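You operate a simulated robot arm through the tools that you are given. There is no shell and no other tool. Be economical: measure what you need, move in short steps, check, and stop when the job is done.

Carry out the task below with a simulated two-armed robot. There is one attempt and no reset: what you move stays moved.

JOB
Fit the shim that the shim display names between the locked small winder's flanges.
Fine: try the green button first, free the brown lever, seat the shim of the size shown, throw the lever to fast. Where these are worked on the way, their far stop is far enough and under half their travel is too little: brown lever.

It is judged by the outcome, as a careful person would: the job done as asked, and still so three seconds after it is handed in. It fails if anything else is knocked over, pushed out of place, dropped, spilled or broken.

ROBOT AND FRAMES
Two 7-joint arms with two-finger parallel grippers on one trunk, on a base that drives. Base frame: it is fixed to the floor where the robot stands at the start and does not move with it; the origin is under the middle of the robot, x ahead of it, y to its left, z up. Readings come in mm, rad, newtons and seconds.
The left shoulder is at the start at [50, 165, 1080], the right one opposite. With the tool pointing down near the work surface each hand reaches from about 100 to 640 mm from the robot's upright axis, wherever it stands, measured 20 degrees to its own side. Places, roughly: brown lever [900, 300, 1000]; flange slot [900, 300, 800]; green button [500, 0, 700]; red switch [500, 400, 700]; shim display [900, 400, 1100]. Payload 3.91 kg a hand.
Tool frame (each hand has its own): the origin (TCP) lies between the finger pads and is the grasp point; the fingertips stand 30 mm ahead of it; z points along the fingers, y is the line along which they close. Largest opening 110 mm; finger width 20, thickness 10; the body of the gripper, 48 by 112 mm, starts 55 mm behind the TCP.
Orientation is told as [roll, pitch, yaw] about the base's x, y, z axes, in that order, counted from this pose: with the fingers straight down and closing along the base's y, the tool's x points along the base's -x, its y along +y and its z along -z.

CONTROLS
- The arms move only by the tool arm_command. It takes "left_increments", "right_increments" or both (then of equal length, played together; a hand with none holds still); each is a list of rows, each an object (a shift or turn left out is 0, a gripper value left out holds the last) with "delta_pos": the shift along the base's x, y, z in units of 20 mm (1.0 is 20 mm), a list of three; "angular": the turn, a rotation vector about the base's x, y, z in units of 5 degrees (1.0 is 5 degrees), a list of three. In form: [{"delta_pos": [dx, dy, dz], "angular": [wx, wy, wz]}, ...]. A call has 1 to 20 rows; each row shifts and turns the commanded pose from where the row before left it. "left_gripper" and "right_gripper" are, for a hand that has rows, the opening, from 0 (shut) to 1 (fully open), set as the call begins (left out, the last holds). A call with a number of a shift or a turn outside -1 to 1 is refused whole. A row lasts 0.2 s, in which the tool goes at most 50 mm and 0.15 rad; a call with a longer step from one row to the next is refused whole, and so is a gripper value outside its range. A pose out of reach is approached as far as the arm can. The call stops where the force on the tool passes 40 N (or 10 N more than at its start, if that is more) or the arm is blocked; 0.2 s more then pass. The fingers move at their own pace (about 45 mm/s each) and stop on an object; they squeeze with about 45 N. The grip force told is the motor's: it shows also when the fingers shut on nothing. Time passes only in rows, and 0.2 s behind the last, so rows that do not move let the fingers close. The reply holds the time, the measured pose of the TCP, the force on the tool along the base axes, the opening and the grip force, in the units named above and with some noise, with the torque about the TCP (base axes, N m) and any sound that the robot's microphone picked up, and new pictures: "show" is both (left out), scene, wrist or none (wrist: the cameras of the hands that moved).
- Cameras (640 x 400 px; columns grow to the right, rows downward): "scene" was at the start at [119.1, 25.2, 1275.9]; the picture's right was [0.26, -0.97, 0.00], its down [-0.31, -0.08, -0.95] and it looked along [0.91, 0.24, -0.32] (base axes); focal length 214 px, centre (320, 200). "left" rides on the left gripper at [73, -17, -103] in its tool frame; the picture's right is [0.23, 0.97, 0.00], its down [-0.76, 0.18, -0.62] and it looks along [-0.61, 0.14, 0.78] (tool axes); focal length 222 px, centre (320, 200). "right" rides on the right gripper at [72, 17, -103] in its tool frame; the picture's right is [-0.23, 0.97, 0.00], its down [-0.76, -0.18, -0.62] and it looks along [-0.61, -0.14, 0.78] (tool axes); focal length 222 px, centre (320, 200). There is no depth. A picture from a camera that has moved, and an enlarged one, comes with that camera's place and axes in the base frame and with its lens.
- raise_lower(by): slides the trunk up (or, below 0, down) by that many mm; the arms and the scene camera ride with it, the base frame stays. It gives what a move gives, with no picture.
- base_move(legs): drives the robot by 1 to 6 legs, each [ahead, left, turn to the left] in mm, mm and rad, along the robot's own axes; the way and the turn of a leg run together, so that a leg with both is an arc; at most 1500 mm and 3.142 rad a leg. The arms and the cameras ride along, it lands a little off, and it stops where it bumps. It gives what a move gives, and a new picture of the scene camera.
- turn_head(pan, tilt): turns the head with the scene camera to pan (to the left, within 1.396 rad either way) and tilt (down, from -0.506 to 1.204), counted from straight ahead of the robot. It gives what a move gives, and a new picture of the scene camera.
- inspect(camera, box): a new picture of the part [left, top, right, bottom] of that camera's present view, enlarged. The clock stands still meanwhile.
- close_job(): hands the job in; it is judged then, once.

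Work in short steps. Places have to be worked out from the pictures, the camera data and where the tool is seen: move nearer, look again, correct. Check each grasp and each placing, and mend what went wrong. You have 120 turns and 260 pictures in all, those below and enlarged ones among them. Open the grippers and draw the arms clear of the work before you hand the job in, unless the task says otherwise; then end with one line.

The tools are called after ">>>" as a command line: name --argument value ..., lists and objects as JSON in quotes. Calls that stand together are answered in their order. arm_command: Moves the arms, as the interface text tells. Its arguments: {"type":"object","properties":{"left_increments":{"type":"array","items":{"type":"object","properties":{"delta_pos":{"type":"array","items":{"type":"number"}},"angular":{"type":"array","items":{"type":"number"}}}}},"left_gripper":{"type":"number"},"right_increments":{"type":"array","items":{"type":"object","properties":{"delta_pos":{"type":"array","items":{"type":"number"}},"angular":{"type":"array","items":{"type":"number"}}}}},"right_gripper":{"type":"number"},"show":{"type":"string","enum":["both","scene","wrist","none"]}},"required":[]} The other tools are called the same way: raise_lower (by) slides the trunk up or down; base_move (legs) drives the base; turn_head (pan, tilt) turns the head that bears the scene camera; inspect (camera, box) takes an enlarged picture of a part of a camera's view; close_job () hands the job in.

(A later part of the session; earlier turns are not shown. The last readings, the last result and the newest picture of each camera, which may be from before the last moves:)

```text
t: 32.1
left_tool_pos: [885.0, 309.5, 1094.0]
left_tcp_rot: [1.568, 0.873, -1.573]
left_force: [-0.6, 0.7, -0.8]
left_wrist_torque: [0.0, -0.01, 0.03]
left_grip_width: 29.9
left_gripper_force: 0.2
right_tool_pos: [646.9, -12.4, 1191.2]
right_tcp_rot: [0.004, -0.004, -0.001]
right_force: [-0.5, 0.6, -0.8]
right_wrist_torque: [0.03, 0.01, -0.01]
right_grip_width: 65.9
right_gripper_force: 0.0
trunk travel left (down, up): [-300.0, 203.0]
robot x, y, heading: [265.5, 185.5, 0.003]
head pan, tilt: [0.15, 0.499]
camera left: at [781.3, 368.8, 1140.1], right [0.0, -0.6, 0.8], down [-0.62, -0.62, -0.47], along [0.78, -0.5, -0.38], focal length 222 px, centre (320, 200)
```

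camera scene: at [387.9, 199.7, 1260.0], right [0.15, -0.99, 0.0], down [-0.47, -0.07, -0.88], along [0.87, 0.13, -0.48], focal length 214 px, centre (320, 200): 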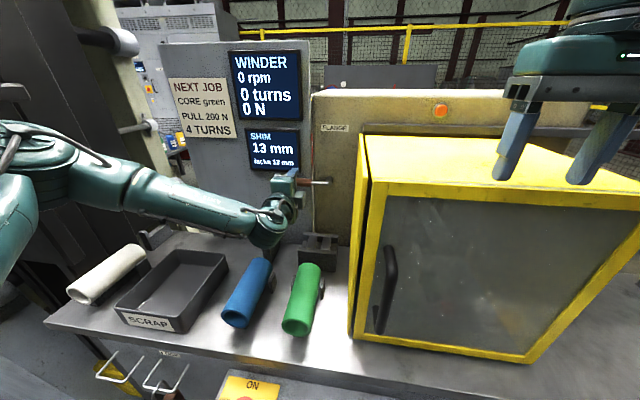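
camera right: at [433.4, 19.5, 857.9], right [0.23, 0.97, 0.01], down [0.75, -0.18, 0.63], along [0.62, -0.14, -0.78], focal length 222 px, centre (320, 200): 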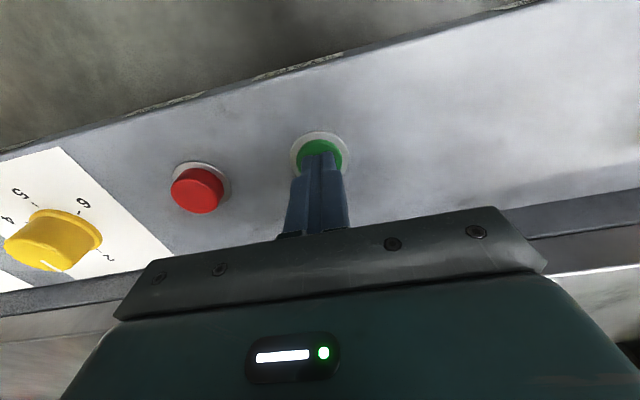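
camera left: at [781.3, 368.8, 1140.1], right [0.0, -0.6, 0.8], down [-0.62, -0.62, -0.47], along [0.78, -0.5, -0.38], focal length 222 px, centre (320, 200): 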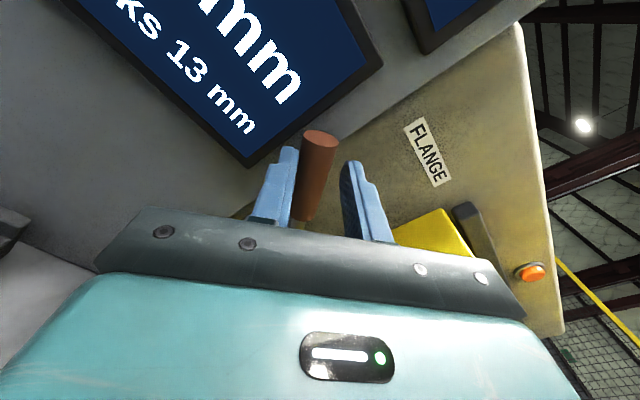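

>>> arm_command --left_increments '[{"delta_pos": [0, -0.31, 0.24], "angular": [1, 0, 0]}, {"delta_pos": [0, -0.33, 0.21], "angular": [1, 0, 0]}, {"delta_pos": [0, -0.35, 0.18], "angular": [1, 0, 0]}, {"delta_pos": [0, -0.3625, 0.15], "angular": [1, 0, 0]}, {"delta_pos": [0, -0.375, 0.12], "angular": [1, 0, 0]}, {"delta_pos": [0, -0.385, 0.085], "angular": [1, 0, 0]}, {"delta_pos": [0, -0.39, 0.05], "angular": [1, 0, 0]}, {"delta_pos": [0, -0.39, 0.017], "angular": [1, 0, 0]}]'

```text
t: 33.9
left_tool_pos: [866.4, 293.2, 1124.4]
left_tcp_rot: [-0.516, 1.567, 2.624]
left_force: [0.1, -0.5, 0.2]
left_wrist_torque: [0.02, 0.0, -0.01]
left_grip_width: 29.7
left_gripper_force: 0.1
left hand out of reach, approached as far as the arm can: row 1, 2, 3, 4, 5, 6, 7, 8
right_tool_pos: [646.3, -11.9, 1191.1]
right_tcp_rot: [0.005, -0.006, -0.002]
right_force: [-0.6, 0.1, 0.4]
right_wrist_torque: [0.0, -0.01, 0.03]
right_grip_width: 65.8
right_gripper_force: 0.1
trunk travel left (down, up): [-300.0, 203.0]
robot x, y, heading: [267.8, 183.3, -0.004]
head pan, tilt: [0.15, 0.499]
camera scene: at [387.2, 199.6, 1260.1], right [0.15, -0.99, 0.0], down [-0.47, -0.07, -0.88], along [0.87, 0.13, -0.48], focal length 214 px, centre (320, 200)
camera left: at [762.7, 309.3, 1197.8], right [0.0, -0.97, 0.23], down [-0.63, -0.17, -0.76], along [0.78, -0.14, -0.61], focal length 222 px, centre (320, 200)
```

scene: 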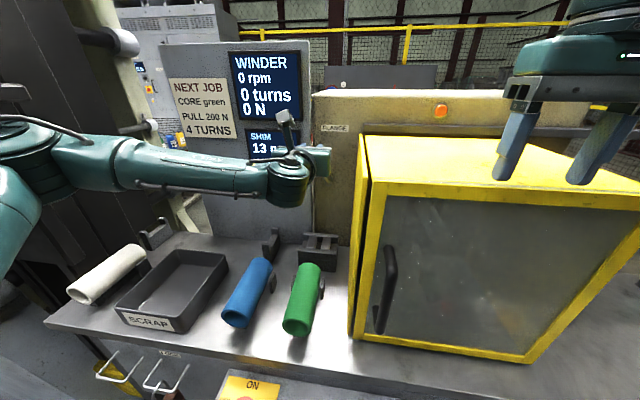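
left: 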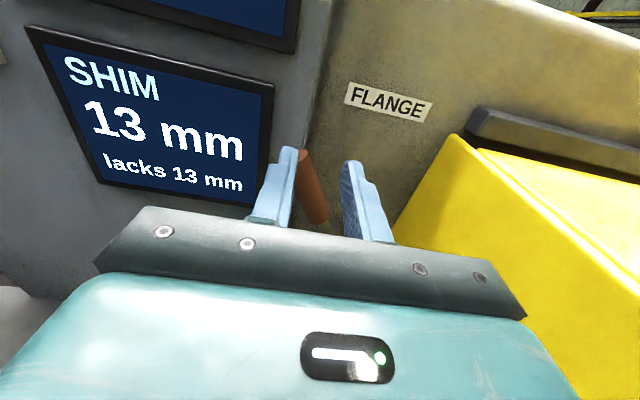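

The lever is at ~65° and following, but the arm hit its reach limit. I'll drive 30 mm ahead (the fingertips keep clear of the wall) and look.

>>> base_move --legs '[[30, 0, 0]]'

>>> inspect --camera "left" --box '[240, 60, 440, 230]'

```text
t: 34.7
left_tool_pos: [898.1, 291.9, 1122.8]
left_tcp_rot: [0.041, 1.566, -3.099]
left_force: [-0.7, 0.1, 1.0]
left_wrist_torque: [-0.02, 0.04, -0.04]
left_grip_width: 30.2
left_gripper_force: 0.6
right_tool_pos: [679.4, -12.3, 1189.5]
right_tcp_rot: [0.003, -0.003, -0.001]
right_force: [0.6, 0.0, -0.1]
right_wrist_torque: [0.0, -0.01, -0.03]
right_grip_width: 65.8
right_gripper_force: 0.0
trunk travel left (down, up): [-300.0, 203.0]
robot x, y, heading: [295.4, 180.2, -0.008]
head pan, tilt: [0.15, 0.499]
camera scene: at [419.8, 199.7, 1259.6], right [0.15, -0.99, 0.0], down [-0.48, -0.07, -0.88], along [0.87, 0.13, -0.48], focal length 214 px, centre (320, 200)
```

scene: 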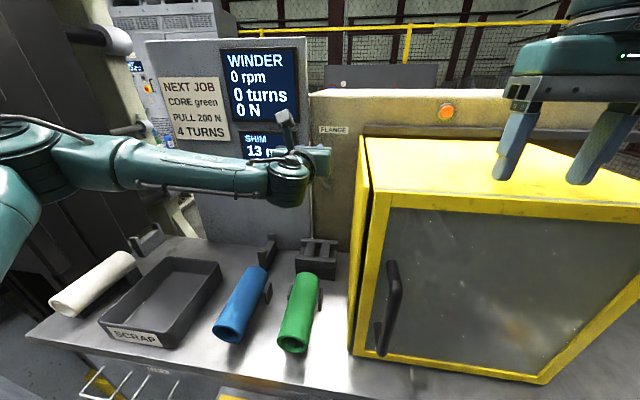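

```text
2.35 times, centred on (340, 145) of left
camera zoom: at [795.2, 309.6, 1196.8], right [0.0, -0.97, 0.23], down [-0.63, -0.18, -0.76], along [0.78, -0.14, -0.61], focal length 523 px, centre (273, 329)
```

zoom: 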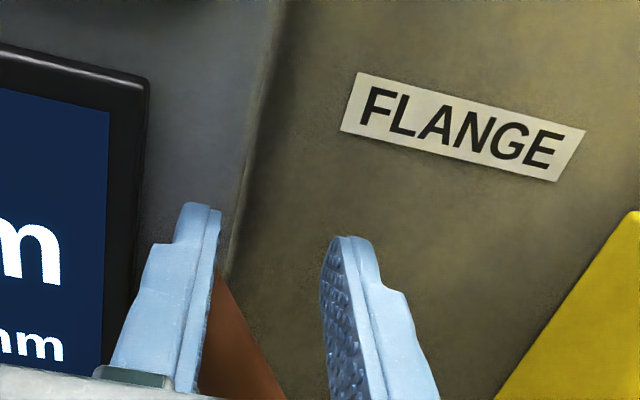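

The lever leans against the left finger at ~62°. I'll push right (−y) until it reaches its stop.

>>> arm_command --left_increments '[{"delta_pos": [0, -0.4, -0.2]}, {"delta_pos": [0, -0.4, -0.2]}, {"delta_pos": [0, -0.4, -0.2]}, {"delta_pos": [0, -0.4, -0.1]}, {"delta_pos": [0, -0.4, 0]}, {"delta_pos": [0, -0.3, 0]}]' --show "wrist"

```text
t: 36.1
left_tool_pos: [888.3, 290.5, 1115.9]
left_tcp_rot: [0.036, 1.565, -3.108]
left_force: [0.6, -0.2, 0.4]
left_wrist_torque: [0.01, 0.01, 0.0]
left_grip_width: 29.9
left_gripper_force: 0.0
left hand out of reach, approached as far as the arm can: row 1, 2, 3, 4, 5, 6
right_tool_pos: [679.0, -12.0, 1189.4]
right_tcp_rot: [0.004, -0.003, -0.003]
right_force: [-0.1, -0.2, -0.7]
right_wrist_torque: [0.05, -0.01, -0.01]
right_grip_width: 66.4
right_gripper_force: 0.1
trunk travel left (down, up): [-300.0, 203.0]
robot x, y, heading: [296.3, 183.0, -0.005]
head pan, tilt: [0.15, 0.499]
camera left: at [783.8, 306.8, 1189.3], right [0.0, -0.97, 0.23], down [-0.63, -0.18, -0.76], along [0.78, -0.14, -0.61], focal length 222 px, centre (320, 200)
```

left: 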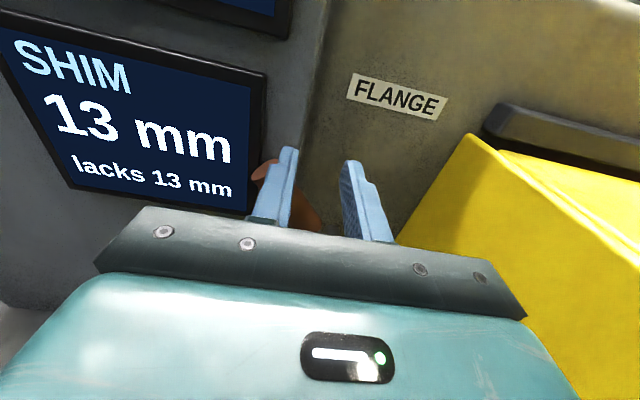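

The left finger slipped in front of the lever, and this pose is limited in reach. I'll back straight out and look at the lever and slot.

>>> arm_command --left_increments '[{"delta_pos": [-1, 0, 0]}, {"delta_pos": [-1, 0, 0]}, {"delta_pos": [-1, 0, 0]}, {"delta_pos": [-1, 0.3, 0]}, {"delta_pos": [-1, 0.5, 0]}, {"delta_pos": [-0.7, 1, 0]}, {"delta_pos": [-0.5, 1, 0]}, {"delta_pos": [-0.5, 1, 0]}, {"delta_pos": [-0.5, 1, 0]}]' --show "none"

>>> inspect --camera "scene" --box '[200, 100, 400, 300]'

```text
t: 38.1
left_tool_pos: [761.6, 382.7, 1120.1]
left_tcp_rot: [-0.028, 1.566, 3.113]
left_force: [-0.2, 0.8, 0.2]
left_wrist_torque: [-0.03, -0.01, 0.01]
left_grip_width: 29.9
left_gripper_force: 0.0
left hand out of reach, approached as far as the arm can: row 8, 9
right_tool_pos: [679.5, -12.3, 1189.3]
right_tcp_rot: [0.002, -0.004, -0.001]
right_force: [-0.4, -0.4, 0.0]
right_wrist_torque: [-0.01, 0.01, 0.03]
right_grip_width: 66.1
right_gripper_force: 0.1
trunk travel left (down, up): [-300.0, 203.0]
robot x, y, heading: [297.5, 184.6, -0.004]
head pan, tilt: [0.15, 0.499]
```

```text
2.00 times, centred on (300, 200) of scene
camera zoom: at [419.8, 199.7, 1259.7], right [0.15, -0.99, 0.0], down [-0.48, -0.07, -0.88], along [0.87, 0.13, -0.48], focal length 429 px, centre (360, 200)
```

zoom: 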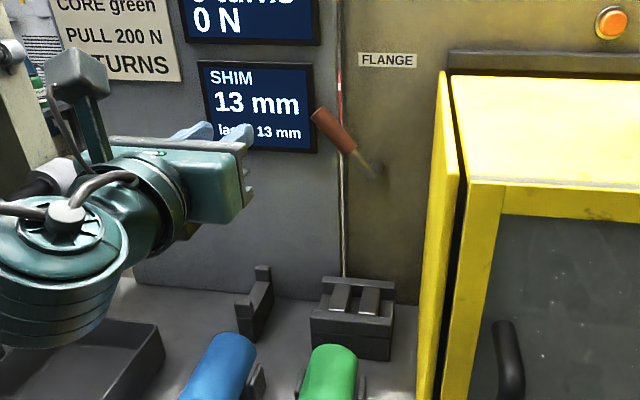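

The lever stays at about 50° up by friction. I'll unwind the left wrist to a friendlier pose (fingers forward and down) before pushing further.

>>> arm_command --left_increments '[{"delta_pos": [-0.3, 0, 0.1], "angular": [-1, 0, 0]}, {"delta_pos": [-0.3, 0, 0.1], "angular": [-1, 0, 0]}, {"delta_pos": [-0.3, 0, 0.1], "angular": [-1, 0, 0]}, {"delta_pos": [-0.3, 0, 0.1], "angular": [-1, 0, 0]}, {"delta_pos": [-0.3, 0, 0.1], "angular": [-1, 0, 0]}, {"delta_pos": [-0.3, 0, 0.1], "angular": [-1, 0, 0]}, {"delta_pos": [-0.3, 0, 0.1], "angular": [-1, 0, 0]}, {"delta_pos": [-0.3, 0, 0.1], "angular": [-1, 0, 0]}, {"delta_pos": [-0.3, 0, 0.1], "angular": [-1, 0, 0]}, {"delta_pos": [-0.3, 0, 0.1], "angular": [-1, 0, 0]}, {"angular": [-1, 0, 0]}, {"angular": [-1, 0, 0]}, {"angular": [-1, 0, 0]}, {"angular": [-1, 0, 0]}, {"angular": [-1, 0, 0]}, {"angular": [-1, 0, 0]}, {"angular": [-1, 0, 0]}, {"angular": [-1, 0, 0]}, {"angular": [-1, 0, 0]}, {"angular": [-1, 0, 0]}]' --show "none"

>>> arm_command --left_increments '[{"angular": [-1, 0, 0]}, {"angular": [-1, 0, 0]}, {"angular": [-1, 0, 0]}, {"angular": [-1, 0, 0]}, {"angular": [-1, 0, 0]}, {"angular": [-1, 0, 0]}, {"angular": [-1, 0, 0]}, {"angular": [-1, 0, 0]}, {"angular": [-1, 0, 0]}, {"angular": [-1, 0, 0]}, {"angular": [-1, 0, 0]}, {"angular": [-1, 0, 0]}, {"angular": [-1, 0, 0]}, {"angular": [-1, 0, 0]}, {"angular": [-1, 0, 0]}, {"angular": [-1, 0, 0]}, {}]' --show "scene"

```text
t: 42.3
left_tool_pos: [752.3, 375.6, 1153.0]
left_tcp_rot: [1.57, -0.178, -1.571]
left_force: [0.1, -0.2, -0.4]
left_wrist_torque: [0.02, 0.02, -0.04]
left_grip_width: 29.9
left_gripper_force: 0.0
left hand out of reach, approached as far as the arm can: row 1, 2, 3, 4, 5, 6, 7, 8, 9, 10
right_tool_pos: [680.1, -12.5, 1188.7]
right_tcp_rot: [0.004, -0.004, -0.001]
right_force: [0.1, -0.3, 0.3]
right_wrist_torque: [0.0, 0.02, 0.01]
right_grip_width: 66.1
right_gripper_force: 0.0
trunk travel left (down, up): [-300.0, 203.0]
robot x, y, heading: [298.7, 183.3, -0.0]
head pan, tilt: [0.15, 0.499]
```

```text
t: 45.9
left_tool_pos: [751.7, 376.0, 1154.3]
left_tcp_rot: [-1.812, -1.57, 1.813]
left_force: [-0.1, 0.0, 0.3]
left_wrist_torque: [-0.02, 0.01, -0.03]
left_grip_width: 30.0
left_gripper_force: 0.0
right_tool_pos: [678.5, -11.8, 1190.6]
right_tcp_rot: [0.003, -0.004, -0.002]
right_force: [0.2, -0.3, 0.7]
right_wrist_torque: [-0.03, 0.01, -0.01]
right_grip_width: 65.9
right_gripper_force: 0.0
trunk travel left (down, up): [-300.0, 203.0]
robot x, y, heading: [300.5, 184.7, -0.0]
head pan, tilt: [0.15, 0.499]
camera scene: at [419.8, 199.7, 1259.7], right [0.15, -0.99, 0.0], down [-0.48, -0.07, -0.88], along [0.87, 0.13, -0.48], focal length 214 px, centre (320, 200)
```

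scene: 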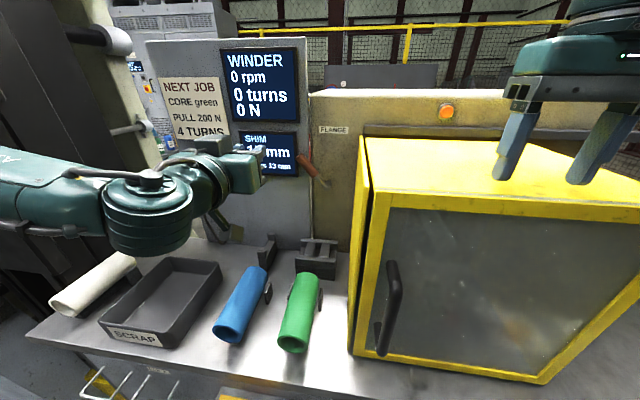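

>>> arm_command --left_increments '[{"delta_pos": [0.4, -0.1, 0], "angular": [0, 1, 0]}, {"delta_pos": [0.4, -0.1, 0], "angular": [0, 1, 0]}, {"delta_pos": [0.4, -0.1, 0], "angular": [0, 1, 0]}, {"delta_pos": [0.4, -0.1, 0], "angular": [0, 1, 0]}, {"delta_pos": [0.4, -0.1, -0.3], "angular": [0, 1, 0]}, {"delta_pos": [0.4, -0.1, -0.3], "angular": [0, 1, 0]}, {"delta_pos": [0.4, -0.1, -0.4], "angular": [0, 1, 0]}, {"delta_pos": [0.4, -0.1, -0.4], "angular": [0, 1, 0]}, {"delta_pos": [0.4, -0.1, -0.4], "angular": [0, 1, 0]}]' --left_gripper 0

```text
t: 47.9
left_tool_pos: [823.2, 358.8, 1117.8]
left_tcp_rot: [0.0, -0.786, -0.002]
left_force: [-0.4, 0.6, 0.1]
left_wrist_torque: [0.01, 0.01, -0.01]
left_grip_width: 0.0
left_gripper_force: 37.6
right_tool_pos: [678.6, -10.4, 1189.6]
right_tcp_rot: [0.004, -0.003, -0.001]
right_force: [0.1, 0.1, -0.3]
right_wrist_torque: [0.0, -0.02, 0.0]
right_grip_width: 66.3
right_gripper_force: 0.0
trunk travel left (down, up): [-300.0, 203.0]
robot x, y, heading: [300.0, 183.8, -0.003]
head pan, tilt: [0.15, 0.499]
camera scene: at [419.9, 199.7, 1259.7], right [0.15, -0.99, 0.0], down [-0.48, -0.07, -0.88], along [0.87, 0.13, -0.48], focal length 214 px, centre (320, 200)
camera left: at [698.7, 340.5, 1140.1], right [-0.16, 0.97, -0.16], down [0.1, 0.18, 0.98], along [0.98, 0.14, -0.12], focal length 222 px, centre (320, 200)
```

scene: 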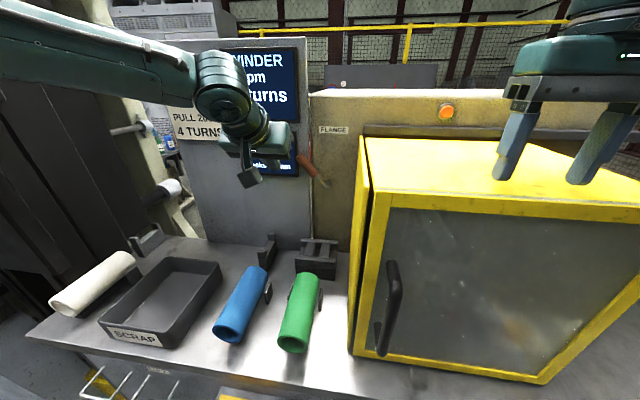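
left: 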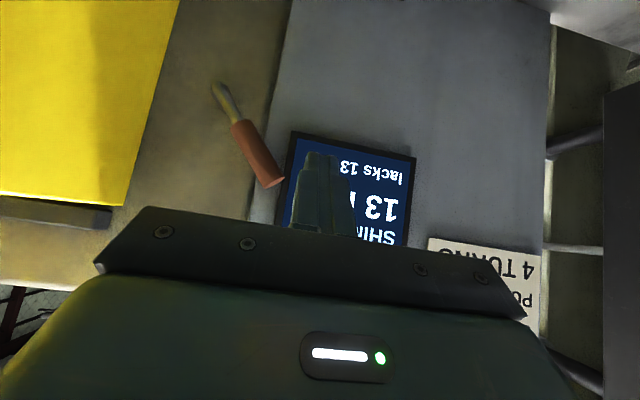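

>>> inspect --camera "left" --box '[180, 60, 360, 240]'

```text
2.22 times, centred on (270, 150) of left
camera zoom: at [698.7, 340.5, 1140.1], right [-0.16, 0.97, -0.16], down [0.1, 0.18, 0.98], along [0.98, 0.14, -0.12], focal length 494 px, centre (431, 311)
```

zoom: 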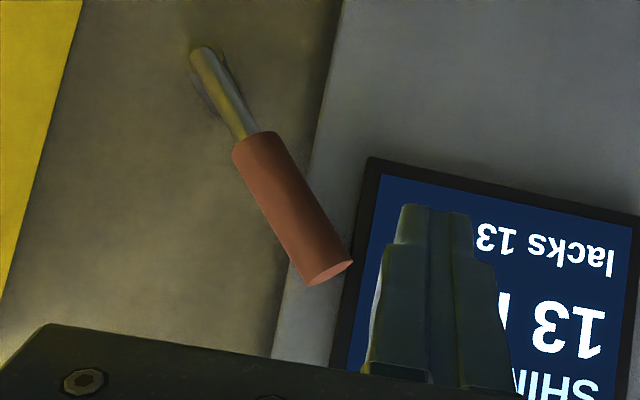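

Lever grip runs from (285, 1057) to (327, 1105) in y–z. I'll bring the closed fingers to its left side at the same depth and push toward −y.

>>> arm_command --left_increments '[{"delta_pos": [0.9, 0.2, -0.1]}, {"delta_pos": [0.9, 0, -0.2]}, {"delta_pos": [0.8, 0, -0.2]}, {"delta_pos": [0.7, 0, -0.1]}, {"delta_pos": [0, -0.6, 0]}, {"delta_pos": [0, -0.6, 0]}, {"delta_pos": [0, -0.6, 0]}, {"delta_pos": [0, -0.6, 0]}]' --show "wrist"

```text
t: 49.7
left_tool_pos: [889.7, 325.0, 1105.2]
left_tcp_rot: [0.003, -0.787, 0.002]
left_force: [-0.5, -1.0, -0.2]
left_wrist_torque: [-0.02, 0.0, -0.03]
left_grip_width: 0.0
left_gripper_force: 37.3
left hand out of reach, approached as far as the arm can: row 8
right_tool_pos: [678.7, -11.1, 1189.7]
right_tcp_rot: [0.003, -0.004, -0.003]
right_force: [0.3, -0.7, -0.2]
right_wrist_torque: [-0.01, -0.01, 0.01]
right_grip_width: 65.9
right_gripper_force: 0.0
trunk travel left (down, up): [-300.0, 203.0]
robot x, y, heading: [301.8, 186.3, -0.003]
head pan, tilt: [0.15, 0.499]
camera left: at [765.2, 307.2, 1128.1], right [-0.16, 0.97, -0.16], down [0.1, 0.18, 0.98], along [0.98, 0.14, -0.12], focal length 222 px, centre (320, 200)
```

left: 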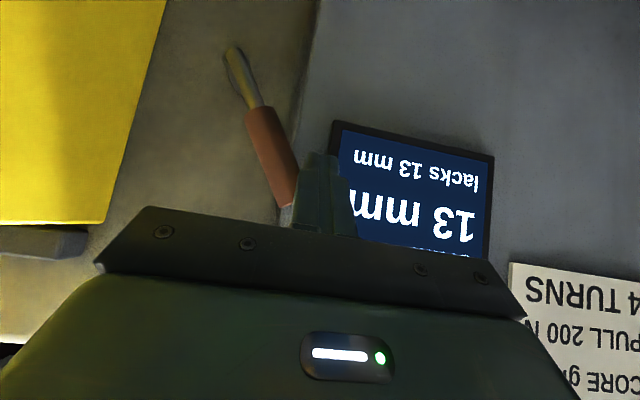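

Contact made, but the arm is at a limit; I'll push with the base instead: 35 mm to the right.

>>> base_move --legs '[[0, -35, 0]]'

>>> inspect --camera "left" --box '[160, 20, 400, 240]'

```text
t: 50.7
left_tool_pos: [889.7, 287.0, 1105.6]
left_tcp_rot: [0.002, -0.786, 0.0]
left_force: [0.1, 0.8, 0.5]
left_wrist_torque: [-0.01, -0.01, 0.03]
left_grip_width: 0.0
left_gripper_force: 37.5
right_tool_pos: [678.3, -47.9, 1191.3]
right_tcp_rot: [0.003, -0.004, -0.005]
right_force: [0.6, -0.5, 0.3]
right_wrist_torque: [0.02, -0.01, -0.01]
right_grip_width: 65.9
right_gripper_force: 0.1
trunk travel left (down, up): [-300.0, 203.0]
robot x, y, heading: [303.1, 151.3, -0.001]
head pan, tilt: [0.15, 0.499]
camera scene: at [419.5, 163.1, 1259.9], right [0.15, -0.99, 0.0], down [-0.48, -0.07, -0.88], along [0.87, 0.13, -0.48], focal length 214 px, centre (320, 200)
```

scene: 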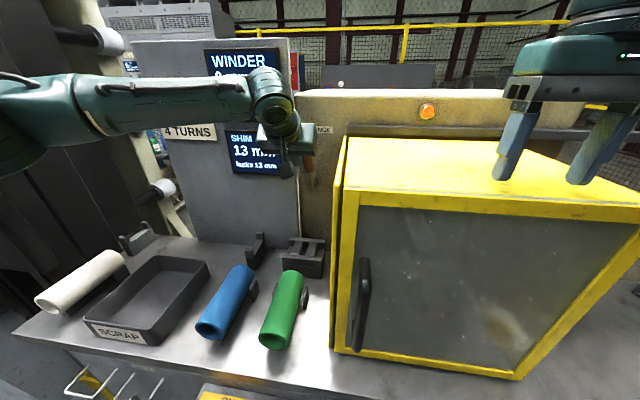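

```text
1.82 times, centred on (280, 130) of left
camera zoom: at [764.9, 270.3, 1128.3], right [-0.16, 0.97, -0.16], down [0.1, 0.18, 0.98], along [0.98, 0.14, -0.12], focal length 404 px, centre (393, 327)
```

zoom: 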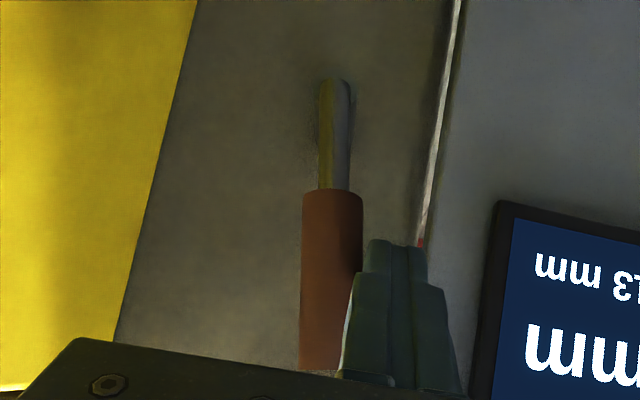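

Lever is near vertical with almost no force. Another small base push, watching the force.

>>> base_move --legs '[[0, -18, 0]]'

>>> inspect --camera "left" --box '[160, 20, 400, 240]'

```text
t: 51.5
left_tool_pos: [890.8, 274.6, 1107.0]
left_tcp_rot: [0.001, -0.785, 0.007]
left_force: [-7.9, 23.1, 1.7]
left_wrist_torque: [0.33, 0.07, 0.52]
left_grip_width: 0.0
left_gripper_force: 38.1
right_tool_pos: [679.9, -66.6, 1189.3]
right_tcp_rot: [0.002, -0.004, -0.001]
right_force: [-0.4, -0.9, 0.0]
right_wrist_torque: [-0.01, -0.02, -0.02]
right_grip_width: 66.1
right_gripper_force: 0.1
trunk travel left (down, up): [-300.0, 203.0]
robot x, y, heading: [298.1, 130.1, -0.003]
head pan, tilt: [0.15, 0.499]
camera scene: at [419.8, 145.9, 1259.8], right [0.15, -0.99, 0.0], down [-0.48, -0.07, -0.88], along [0.87, 0.13, -0.48], focal length 214 px, centre (320, 200)
```

scene: 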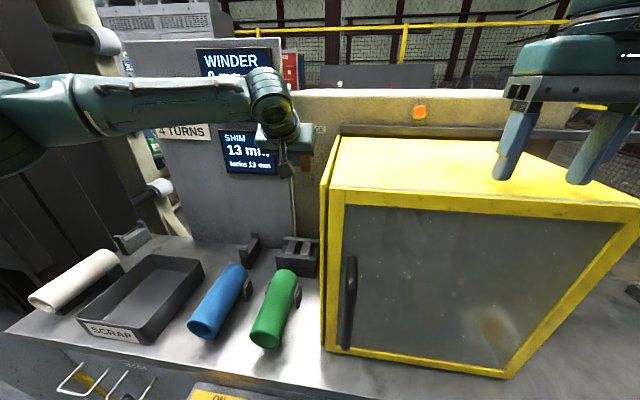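

```text
1.82 times, centred on (280, 130) of left
camera zoom: at [765.8, 255.3, 1128.0], right [-0.17, 0.97, -0.16], down [0.1, 0.18, 0.98], along [0.98, 0.15, -0.12], focal length 404 px, centre (393, 327)
```

zoom: 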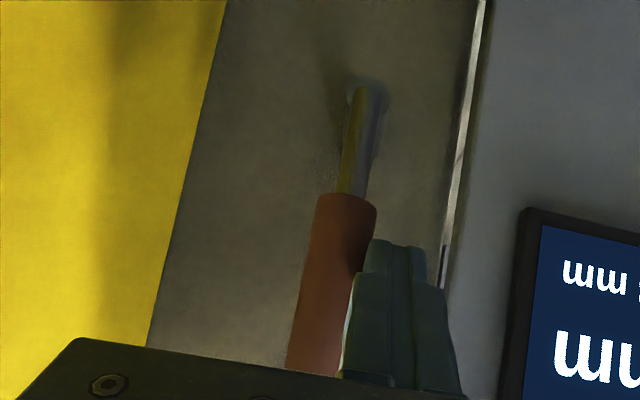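

23 N — the lever is at its upright stop. I'll back off and inspect the flange block.

>>> arm_command --left_increments '[{"delta_pos": [0, 0.5, 0]}, {"delta_pos": [-0.3, 0.7, 0.3]}, {"delta_pos": [-1, 0.3, 0.3]}, {"delta_pos": [-1, 0, 0.3]}, {"delta_pos": [-1, 0, 0.3]}]' --show "wrist"

>>> inspect --camera "scene" --box '[260, 220, 340, 290]'

>>> inspect --camera "scene" --box '[200, 100, 400, 300]'

```text
t: 52.7
left_tool_pos: [824.6, 302.7, 1129.9]
left_tcp_rot: [0.002, -0.786, 0.006]
left_force: [0.0, 0.1, -0.1]
left_wrist_torque: [0.0, -0.02, -0.03]
left_grip_width: 0.3
left_gripper_force: 38.3
right_tool_pos: [679.7, -65.4, 1189.5]
right_tcp_rot: [0.005, -0.003, -0.001]
right_force: [-0.4, 1.0, 0.0]
right_wrist_torque: [0.02, 0.0, -0.02]
right_grip_width: 65.8
right_gripper_force: 0.0
trunk travel left (down, up): [-300.0, 203.0]
robot x, y, heading: [298.5, 128.7, -0.004]
head pan, tilt: [0.15, 0.499]
camera left: at [699.7, 284.6, 1151.8], right [-0.17, 0.97, -0.16], down [0.1, 0.18, 0.98], along [0.98, 0.15, -0.12], focal length 222 px, centre (320, 200)
```

left: 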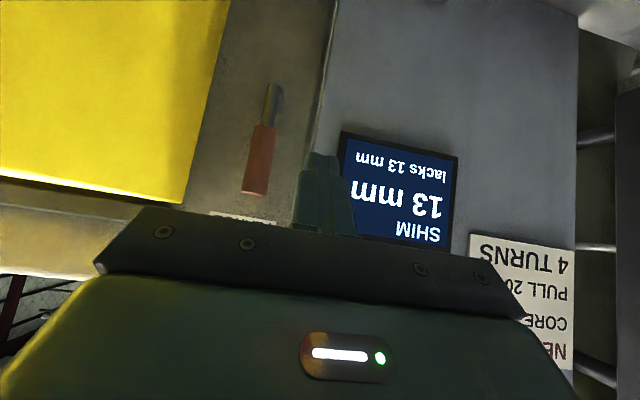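

```text
5.71 times, centred on (300, 255) of scene
camera zoom: at [419.7, 145.4, 1259.8], right [0.15, -0.99, 0.0], down [-0.47, -0.07, -0.88], along [0.87, 0.13, -0.48], focal length 1226 px, centre (434, -114)
```

zoom: 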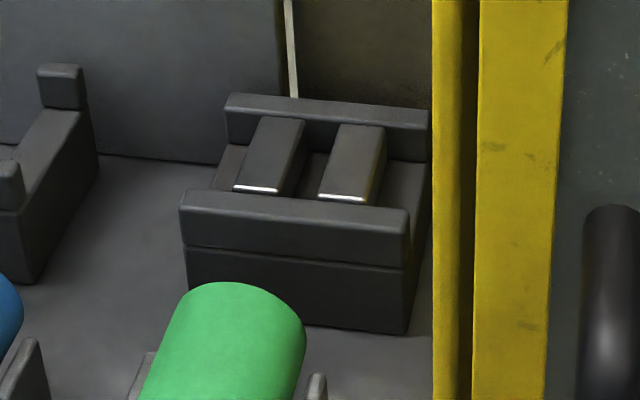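

```text
2.00 times, centred on (300, 200) of scene
camera zoom: at [419.7, 145.4, 1259.8], right [0.15, -0.99, 0.0], down [-0.47, -0.07, -0.88], along [0.87, 0.13, -0.48], focal length 429 px, centre (360, 200)
```

zoom: 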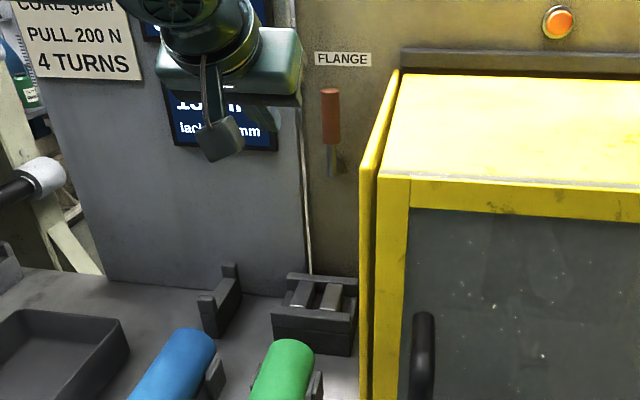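

The lever stands upright at its far stop. No other stop was passed, so I take this as "free". Next is the 13 mm shim: I'll retract the left arm to tool-down, back off and drive right.

>>> arm_command --left_increments '[{"delta_pos": [-1, 0, 0.3], "angular": [0, 1, 0]}, {"delta_pos": [-1, 0, 0.3], "angular": [0, 1, 0]}, {"delta_pos": [-1, 0, 0.3], "angular": [0, 1, 0]}, {"delta_pos": [-1, 0, 0.3], "angular": [0, 1, 0]}, {"delta_pos": [-1, 0, 0.3], "angular": [0, 1, 0]}, {"delta_pos": [-1, 0, 0.3], "angular": [0, 1, 0]}, {"delta_pos": [-1, 0, 0.3], "angular": [0, 1, 0]}, {"delta_pos": [-1, 0, 0.3], "angular": [0, 1, 0]}, {"delta_pos": [-1, 0, 0.3], "angular": [0, 1, 0]}]' --left_gripper 0.5 --show "none"

>>> base_move --legs '[[-150, 0, 0], [0, -1000, 0]]'

>>> turn_head --pan 0.1 --tilt 0.6

```text
t: 54.7
left_tool_pos: [644.9, 302.7, 1183.6]
left_tcp_rot: [0.008, 0.003, 0.004]
left_force: [-0.1, -1.8, -0.5]
left_wrist_torque: [0.02, -0.02, 0.0]
left_grip_width: 55.2
left_gripper_force: 0.0
right_tool_pos: [679.3, -66.7, 1190.1]
right_tcp_rot: [0.003, -0.002, -0.001]
right_force: [0.4, 0.5, 0.5]
right_wrist_torque: [0.02, 0.0, 0.02]
right_grip_width: 66.1
right_gripper_force: 0.0
trunk travel left (down, up): [-300.0, 203.0]
robot x, y, heading: [296.1, 132.9, -0.004]
head pan, tilt: [0.15, 0.499]
```

```text
t: 64.8
left_tool_pos: [485.7, -698.3, 1185.3]
left_tcp_rot: [0.007, -0.001, -0.01]
left_force: [0.5, 0.3, -0.5]
left_wrist_torque: [-0.02, -0.01, 0.0]
left_grip_width: 54.9
left_gripper_force: 0.1
right_tool_pos: [515.3, -1068.0, 1190.5]
right_tcp_rot: [0.002, -0.005, -0.016]
right_force: [0.1, 0.0, -0.9]
right_wrist_torque: [0.01, -0.01, 0.01]
right_grip_width: 65.7
right_gripper_force: 0.1
trunk travel left (down, up): [-300.0, 203.0]
robot x, y, heading: [142.7, -866.3, -0.014]
head pan, tilt: [0.15, 0.499]
camera scene: at [259.5, -853.5, 1260.1], right [0.13, -0.99, 0.0], down [-0.47, -0.06, -0.88], along [0.87, 0.12, -0.48], focal length 214 px, centre (320, 200)
```

scene: 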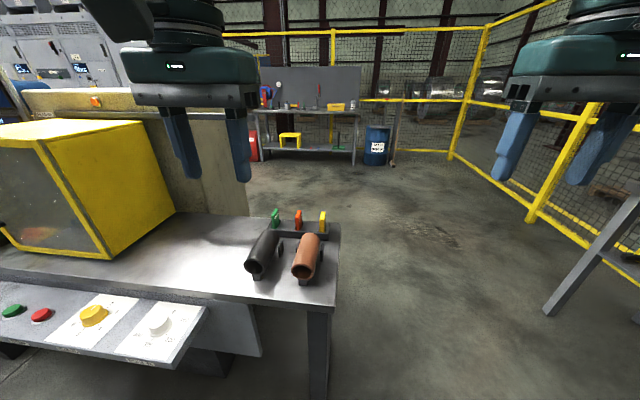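

```text
t: 65.5
left_tool_pos: [486.5, -699.6, 1184.4]
left_tcp_rot: [0.009, -0.002, -0.011]
left_force: [-0.4, 0.2, 0.2]
left_wrist_torque: [0.0, -0.02, 0.03]
left_grip_width: 55.3
left_gripper_force: 0.1
right_tool_pos: [515.8, -1068.9, 1191.1]
right_tcp_rot: [0.004, -0.005, -0.018]
right_force: [-0.4, -0.4, 0.4]
right_wrist_torque: [0.01, -0.01, 0.02]
right_grip_width: 65.9
right_gripper_force: 0.3
trunk travel left (down, up): [-300.0, 203.0]
robot x, y, heading: [139.3, -863.0, -0.016]
head pan, tilt: [0.099, 0.6]
camera scene: at [257.4, -858.2, 1251.0], right [0.08, -1.0, 0.0], down [-0.56, -0.05, -0.83], along [0.82, 0.07, -0.56], focal length 214 px, centre (320, 200)
```

scene: 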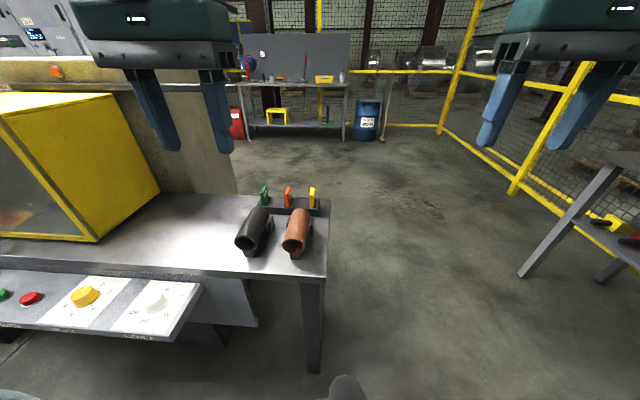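

The shims stand with their thickness along y, same as the slot, so no re-orienting is needed. The orange 13 mm one is around (865, −694, 846). I'll drive 150 mm ahead and place the left hand near it to look.

>>> base_move --legs '[[150, 0, 0.015]]'

>>> arm_command --left_increments '[{"delta_pos": [0.8, 0, -0.8]}, {"delta_pos": [0.8, 0, -0.8]}, {"delta_pos": [0.8, 0, -0.8]}, {"delta_pos": [0.8, 0, -0.8]}, {"delta_pos": [0.8, 0, -0.8]}, {"delta_pos": [0.8, 0, -0.8]}, {"delta_pos": [0.8, 0, -0.8]}, {"delta_pos": [0.8, 0, -0.8]}, {"delta_pos": [0.8, 0, -0.8]}, {"delta_pos": [0, 0, -0.8]}, {"delta_pos": [0, 0, -0.8]}]'

```text
t: 66.8
left_tool_pos: [630.9, -695.0, 1184.5]
left_tcp_rot: [0.008, -0.001, 0.001]
left_force: [1.6, 0.2, 0.1]
left_wrist_torque: [0.02, 0.02, -0.06]
left_grip_width: 54.8
left_gripper_force: 0.0
right_tool_pos: [665.9, -1065.0, 1189.8]
right_tcp_rot: [0.004, -0.004, -0.005]
right_force: [0.4, 0.0, 0.0]
right_wrist_torque: [0.03, 0.01, 0.03]
right_grip_width: 66.0
right_gripper_force: 0.1
trunk travel left (down, up): [-300.0, 203.0]
robot x, y, heading: [284.6, -865.7, -0.001]
head pan, tilt: [0.099, 0.6]
camera scene: at [404.4, -858.2, 1250.9], right [0.1, -1.0, 0.0], down [-0.56, -0.05, -0.82], along [0.82, 0.08, -0.57], focal length 214 px, centre (320, 200)
```

scene: 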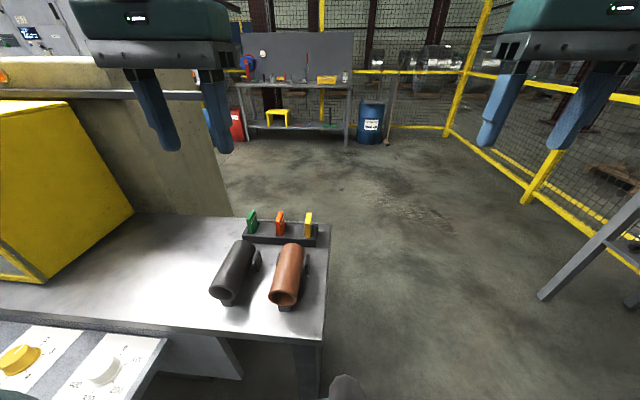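

```text
t: 69.2
left_tool_pos: [775.3, -696.2, 1009.3]
left_tcp_rot: [0.008, 0.0, 0.004]
left_force: [0.3, -0.4, 0.7]
left_wrist_torque: [0.02, -0.04, -0.02]
left_grip_width: 55.3
left_gripper_force: 0.0
right_tool_pos: [665.1, -1066.4, 1189.9]
right_tcp_rot: [0.004, -0.005, -0.003]
right_force: [0.2, -0.1, -0.2]
right_wrist_torque: [0.03, -0.02, -0.01]
right_grip_width: 65.9
right_gripper_force: 0.1
trunk travel left (down, up): [-300.0, 203.0]
robot x, y, heading: [287.3, -870.5, -0.003]
head pan, tilt: [0.099, 0.6]
camera scene: at [403.8, -858.1, 1251.0], right [0.1, -1.0, 0.0], down [-0.56, -0.05, -0.82], along [0.82, 0.08, -0.57], focal length 214 px, centre (320, 200)
camera left: at [702.4, -714.3, 1112.8], right [-0.23, 0.97, 0.01], down [0.76, 0.17, 0.63], along [0.61, 0.15, -0.78], focal length 222 px, centre (320, 200)
```

scene: 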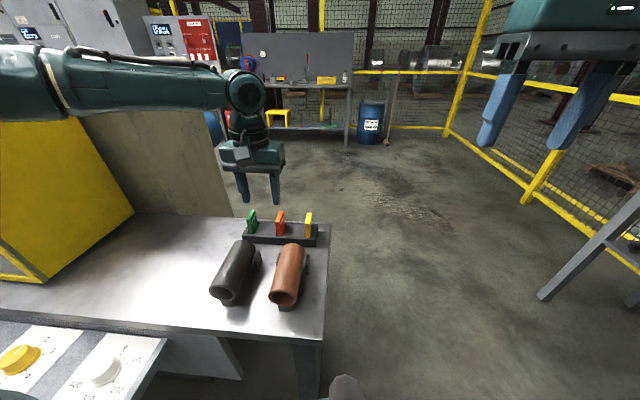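
left: 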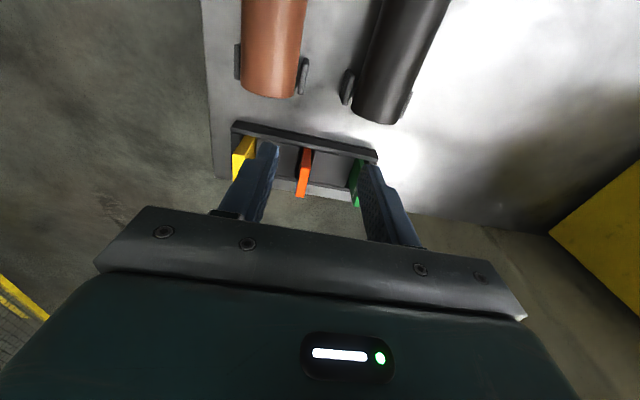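

>>> inspect --camera "left" --box '[210, 100, 410, 225]'

>>> inspect --camera "scene" --box '[230, 190, 340, 260]'

```text
3.20 times, centred on (310, 162) of left
camera zoom: at [702.4, -714.3, 1112.8], right [-0.23, 0.97, 0.01], down [0.76, 0.17, 0.63], along [0.61, 0.15, -0.78], focal length 711 px, centre (352, 320)
```

zoom: 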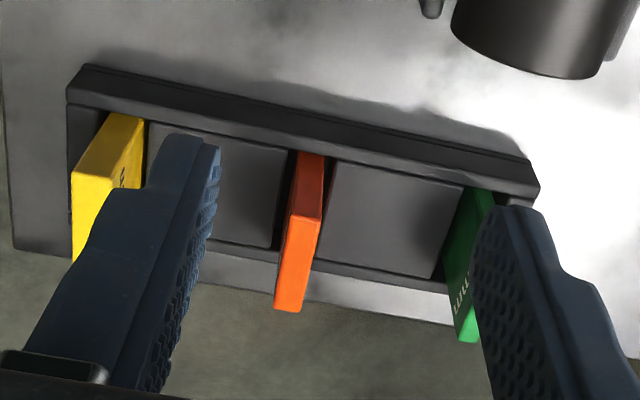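

```text
5.71 times, centred on (285, 225) of scene
camera zoom: at [403.8, -858.1, 1251.0], right [0.1, -1.0, 0.0], down [-0.56, -0.05, -0.82], along [0.82, 0.08, -0.57], focal length 1226 px, centre (520, 57)
```

zoom: 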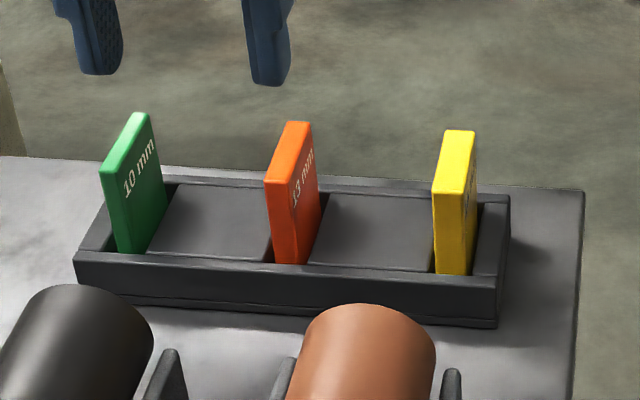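

Orange shim top is at z≈872, x 843–885, y≈−696.5. I'll move over it and descend so that the fingertips cover its upper 25 mm.

>>> arm_command --left_increments '[{"delta_pos": [0.9, 0, 0]}, {"delta_pos": [0.9, 0, 0]}, {"delta_pos": [0.9, 0, 0]}, {"delta_pos": [0.9, 0, 0]}, {"delta_pos": [0.85, 0, 0]}, {"delta_pos": [0, 0, -0.8]}, {"delta_pos": [0, 0, -0.8]}, {"delta_pos": [0, 0, -0.8]}, {"delta_pos": [0, 0, -0.8]}]' --show "both"

```text
t: 71.2
left_tool_pos: [825.1, -663.1, 942.5]
left_tcp_rot: [0.011, -0.003, 0.003]
left_force: [-0.6, -0.8, -0.1]
left_wrist_torque: [-0.02, 0.04, -0.02]
left_grip_width: 55.1
left_gripper_force: 0.0
left hand out of reach, approached as far as the arm can: row 2, 3, 4, 5
right_tool_pos: [664.9, -1065.1, 1190.5]
right_tcp_rot: [0.004, -0.006, -0.003]
right_force: [0.1, 0.1, -0.1]
right_wrist_torque: [-0.02, 0.01, 0.03]
right_grip_width: 66.2
right_gripper_force: 0.0
trunk travel left (down, up): [-300.0, 203.0]
robot x, y, heading: [289.1, -867.9, -0.004]
head pan, tilt: [0.099, 0.6]
camera scene: at [403.8, -858.1, 1251.0], right [0.1, -1.0, 0.0], down [-0.56, -0.05, -0.83], along [0.82, 0.08, -0.56], focal length 214 px, centre (320, 200)
camera left: at [751.6, -681.6, 1046.4], right [-0.23, 0.97, 0.01], down [0.76, 0.17, 0.63], along [0.61, 0.15, -0.78], focal length 222 px, centre (320, 200)
```

scene: 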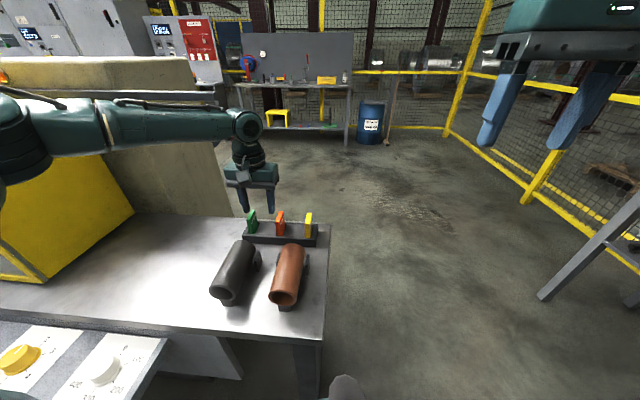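
left: 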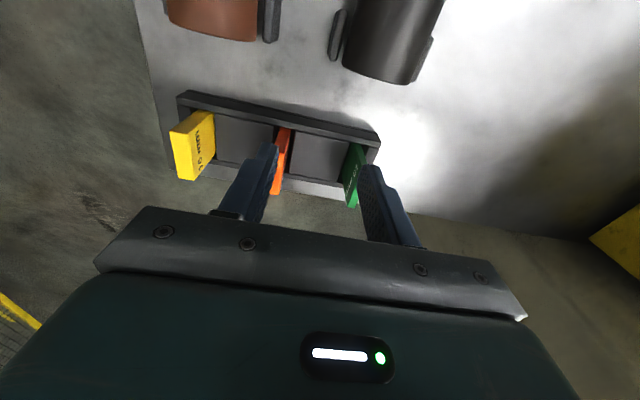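

The arm is at its reach limit at this height. I'll raise the trunk 120 mm so the hand works lower relative to the shoulder.

>>> raise_lower --by 120

>>> arm_command --left_increments '[{"delta_pos": [0, 0, -0.5]}, {"delta_pos": [0, 0, -0.5]}, {"delta_pos": [0, 0, -0.5]}, {"delta_pos": [0, 0, -0.5]}, {"delta_pos": [0, 0, -0.5]}, {"delta_pos": [0, 0, -0.5]}]' --show "wrist"

```text
t: 72.7
left_tool_pos: [825.8, -663.1, 1063.8]
left_tcp_rot: [0.008, -0.001, 0.0]
left_force: [0.0, -0.4, 0.0]
left_wrist_torque: [0.02, 0.01, 0.0]
left_grip_width: 55.1
left_gripper_force: 0.0
right_tool_pos: [665.4, -1064.6, 1309.9]
right_tcp_rot: [0.004, -0.005, -0.004]
right_force: [-0.1, 0.5, -0.3]
right_wrist_torque: [0.01, -0.03, -0.03]
right_grip_width: 65.8
right_gripper_force: 0.1
trunk travel left (down, up): [-420.0, 83.0]
robot x, y, heading: [287.6, -867.9, -0.002]
head pan, tilt: [0.099, 0.6]
```

```text
t: 74.1
left_tool_pos: [814.2, -654.6, 1005.1]
left_tcp_rot: [0.005, -0.005, 0.004]
left_force: [0.4, -1.0, -0.3]
left_wrist_torque: [-0.03, 0.0, 0.0]
left_grip_width: 55.2
left_gripper_force: 0.1
left hand out of reach, approached as far as the arm can: row 3, 4, 6
right_tool_pos: [665.6, -1065.1, 1310.6]
right_tcp_rot: [0.004, -0.005, -0.002]
right_force: [-0.5, 0.3, -0.4]
right_wrist_torque: [-0.01, -0.04, -0.01]
right_grip_width: 66.3
right_gripper_force: 0.1
trunk travel left (down, up): [-420.0, 83.0]
robot x, y, heading: [288.5, -872.7, -0.007]
head pan, tilt: [0.099, 0.6]
camera left: at [740.9, -672.6, 1109.4], right [-0.23, 0.97, 0.0], down [0.76, 0.18, 0.63], along [0.61, 0.15, -0.78], focal length 222 px, centre (320, 200)
```

left: 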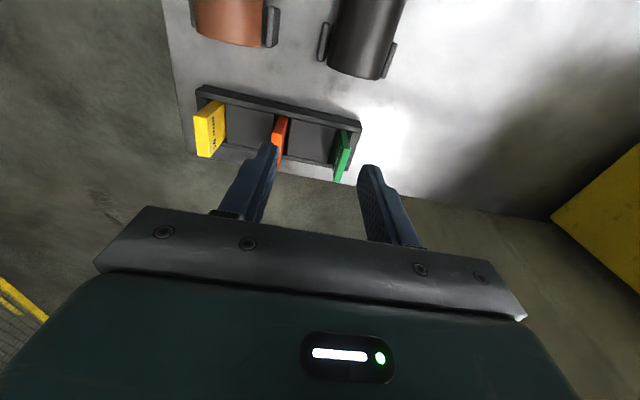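

Reach is worse when lower, so I'll lift the hand, bring the trunk back down, and drive closer. The robot is beyond the panel's end here.

>>> arm_command --left_increments '[{"delta_pos": [0, 0, 1]}, {"delta_pos": [0, 0, 1]}, {"delta_pos": [0, 0, 1]}, {"delta_pos": [-0.5, -0.5, 1]}, {"delta_pos": [-0.5, -0.5, 1]}, {"delta_pos": [-0.5, -0.5, 1]}, {"delta_pos": [-0.5, -0.5, 1]}, {"delta_pos": [-0.5, 0, 1]}, {"delta_pos": [-0.5, 0, 1]}]' --show "none"

>>> raise_lower --by -160

>>> base_move --legs '[[70, 0, 0]]'

```text
t: 76.1
left_tool_pos: [752.8, -696.4, 1185.6]
left_tcp_rot: [0.007, -0.001, 0.0]
left_force: [-0.2, 0.3, -0.9]
left_wrist_torque: [0.03, 0.02, 0.02]
left_grip_width: 55.0
left_gripper_force: 0.0
right_tool_pos: [663.1, -1065.3, 1310.5]
right_tcp_rot: [0.006, -0.007, -0.004]
right_force: [1.5, -0.2, 0.3]
right_wrist_torque: [0.01, -0.02, -0.01]
right_grip_width: 65.8
right_gripper_force: 0.0
trunk travel left (down, up): [-420.0, 83.0]
robot x, y, heading: [285.7, -867.7, -0.005]
head pan, tilt: [0.099, 0.6]
```

```text
t: 77.9
left_tool_pos: [754.0, -697.1, 1026.3]
left_tcp_rot: [0.01, -0.004, 0.001]
left_force: [0.1, 0.4, 0.2]
left_wrist_torque: [-0.01, 0.02, 0.0]
left_grip_width: 55.2
left_gripper_force: 0.1
right_tool_pos: [664.4, -1065.7, 1149.7]
right_tcp_rot: [0.004, -0.006, -0.004]
right_force: [-0.2, 0.1, 0.5]
right_wrist_torque: [-0.02, 0.02, 0.0]
right_grip_width: 66.0
right_gripper_force: 0.2
trunk travel left (down, up): [-260.0, 243.0]
robot x, y, heading: [283.7, -865.7, -0.008]
head pan, tilt: [0.099, 0.6]
```

```text
t: 79.0
left_tool_pos: [802.9, -702.2, 1024.2]
left_tcp_rot: [0.009, 0.001, -0.004]
left_force: [0.0, 0.0, 0.7]
left_wrist_torque: [0.03, -0.02, 0.0]
left_grip_width: 55.2
left_gripper_force: 0.1
right_tool_pos: [713.4, -1071.7, 1149.6]
right_tcp_rot: [0.005, -0.004, -0.01]
right_force: [0.3, -0.8, -0.3]
right_wrist_torque: [0.0, 0.04, 0.02]
right_grip_width: 65.8
right_gripper_force: 0.1
trunk travel left (down, up): [-260.0, 243.0]
robot x, y, heading: [338.1, -872.2, -0.008]
head pan, tilt: [0.099, 0.6]
stopped in leg 1: the robot was blocked; the commanded pose is now the measured one
camera scene: at [452.1, -863.3, 1211.0], right [0.09, -1.0, 0.0], down [-0.56, -0.05, -0.82], along [0.82, 0.07, -0.57], focal length 214 px, centre (320, 200)
```

scene: 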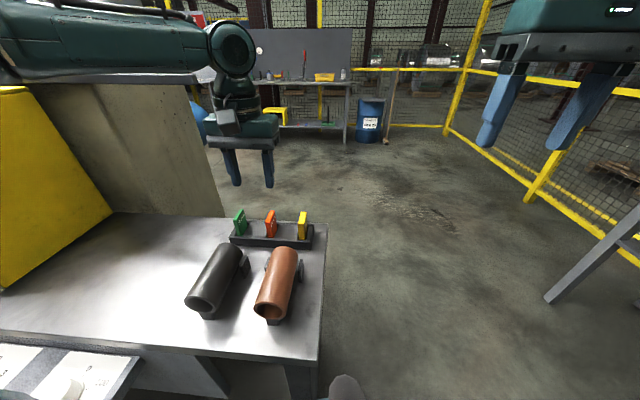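

The base touched the table at x≈338, and nothing looks disturbed. Shim centre is now 476 mm ahead of the shoulder, so I'll try reaching it at z 920.

>>> arm_command --left_increments '[{"delta_pos": [0.6, 0.1, -1]}, {"delta_pos": [0.6, 0.1, -1]}, {"delta_pos": [0.6, 0.1, -1]}, {"delta_pos": [0.6, 0, -1]}, {"delta_pos": [0.65, 0, -1]}]' --show "wrist"

>>> inspect --camera "left" --box '[160, 60, 480, 240]'

```text
t: 80.2
left_tool_pos: [857.5, -693.1, 924.5]
left_tcp_rot: [0.01, -0.001, -0.003]
left_force: [-0.5, 0.1, -0.3]
left_wrist_torque: [0.01, -0.01, 0.04]
left_grip_width: 55.1
left_gripper_force: 0.0
left hand out of reach, approached as far as the arm can: row 5
right_tool_pos: [712.0, -1072.0, 1148.8]
right_tcp_rot: [0.001, -0.005, -0.009]
right_force: [-0.5, 0.1, 0.0]
right_wrist_torque: [0.03, 0.01, 0.0]
right_grip_width: 65.9
right_gripper_force: 0.0
trunk travel left (down, up): [-260.0, 243.0]
robot x, y, heading: [335.8, -870.9, -0.007]
head pan, tilt: [0.099, 0.6]
camera left: at [785.3, -711.0, 1028.5], right [-0.22, 0.97, 0.01], down [0.76, 0.17, 0.63], along [0.61, 0.15, -0.78], focal length 222 px, centre (320, 200)
```

left: 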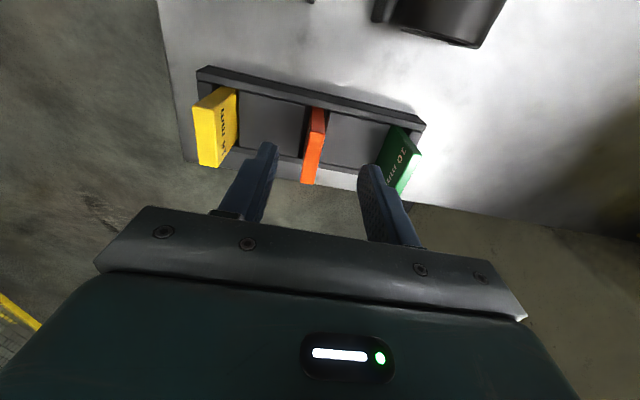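

```text
2.00 times, centred on (320, 150) of left
camera zoom: at [785.3, -711.0, 1028.5], right [-0.22, 0.97, 0.01], down [0.76, 0.17, 0.63], along [0.61, 0.15, -0.78], focal length 444 px, centre (320, 300)
```

zoom: 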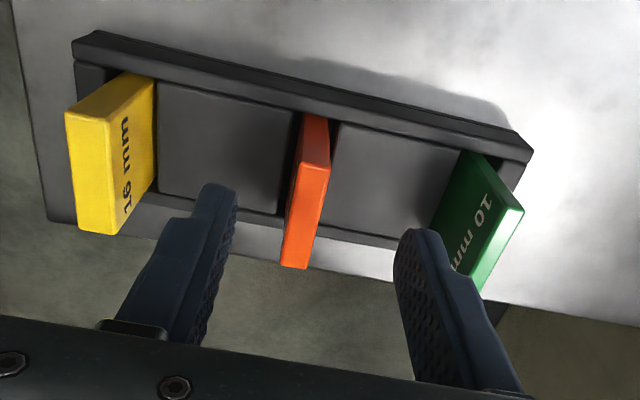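

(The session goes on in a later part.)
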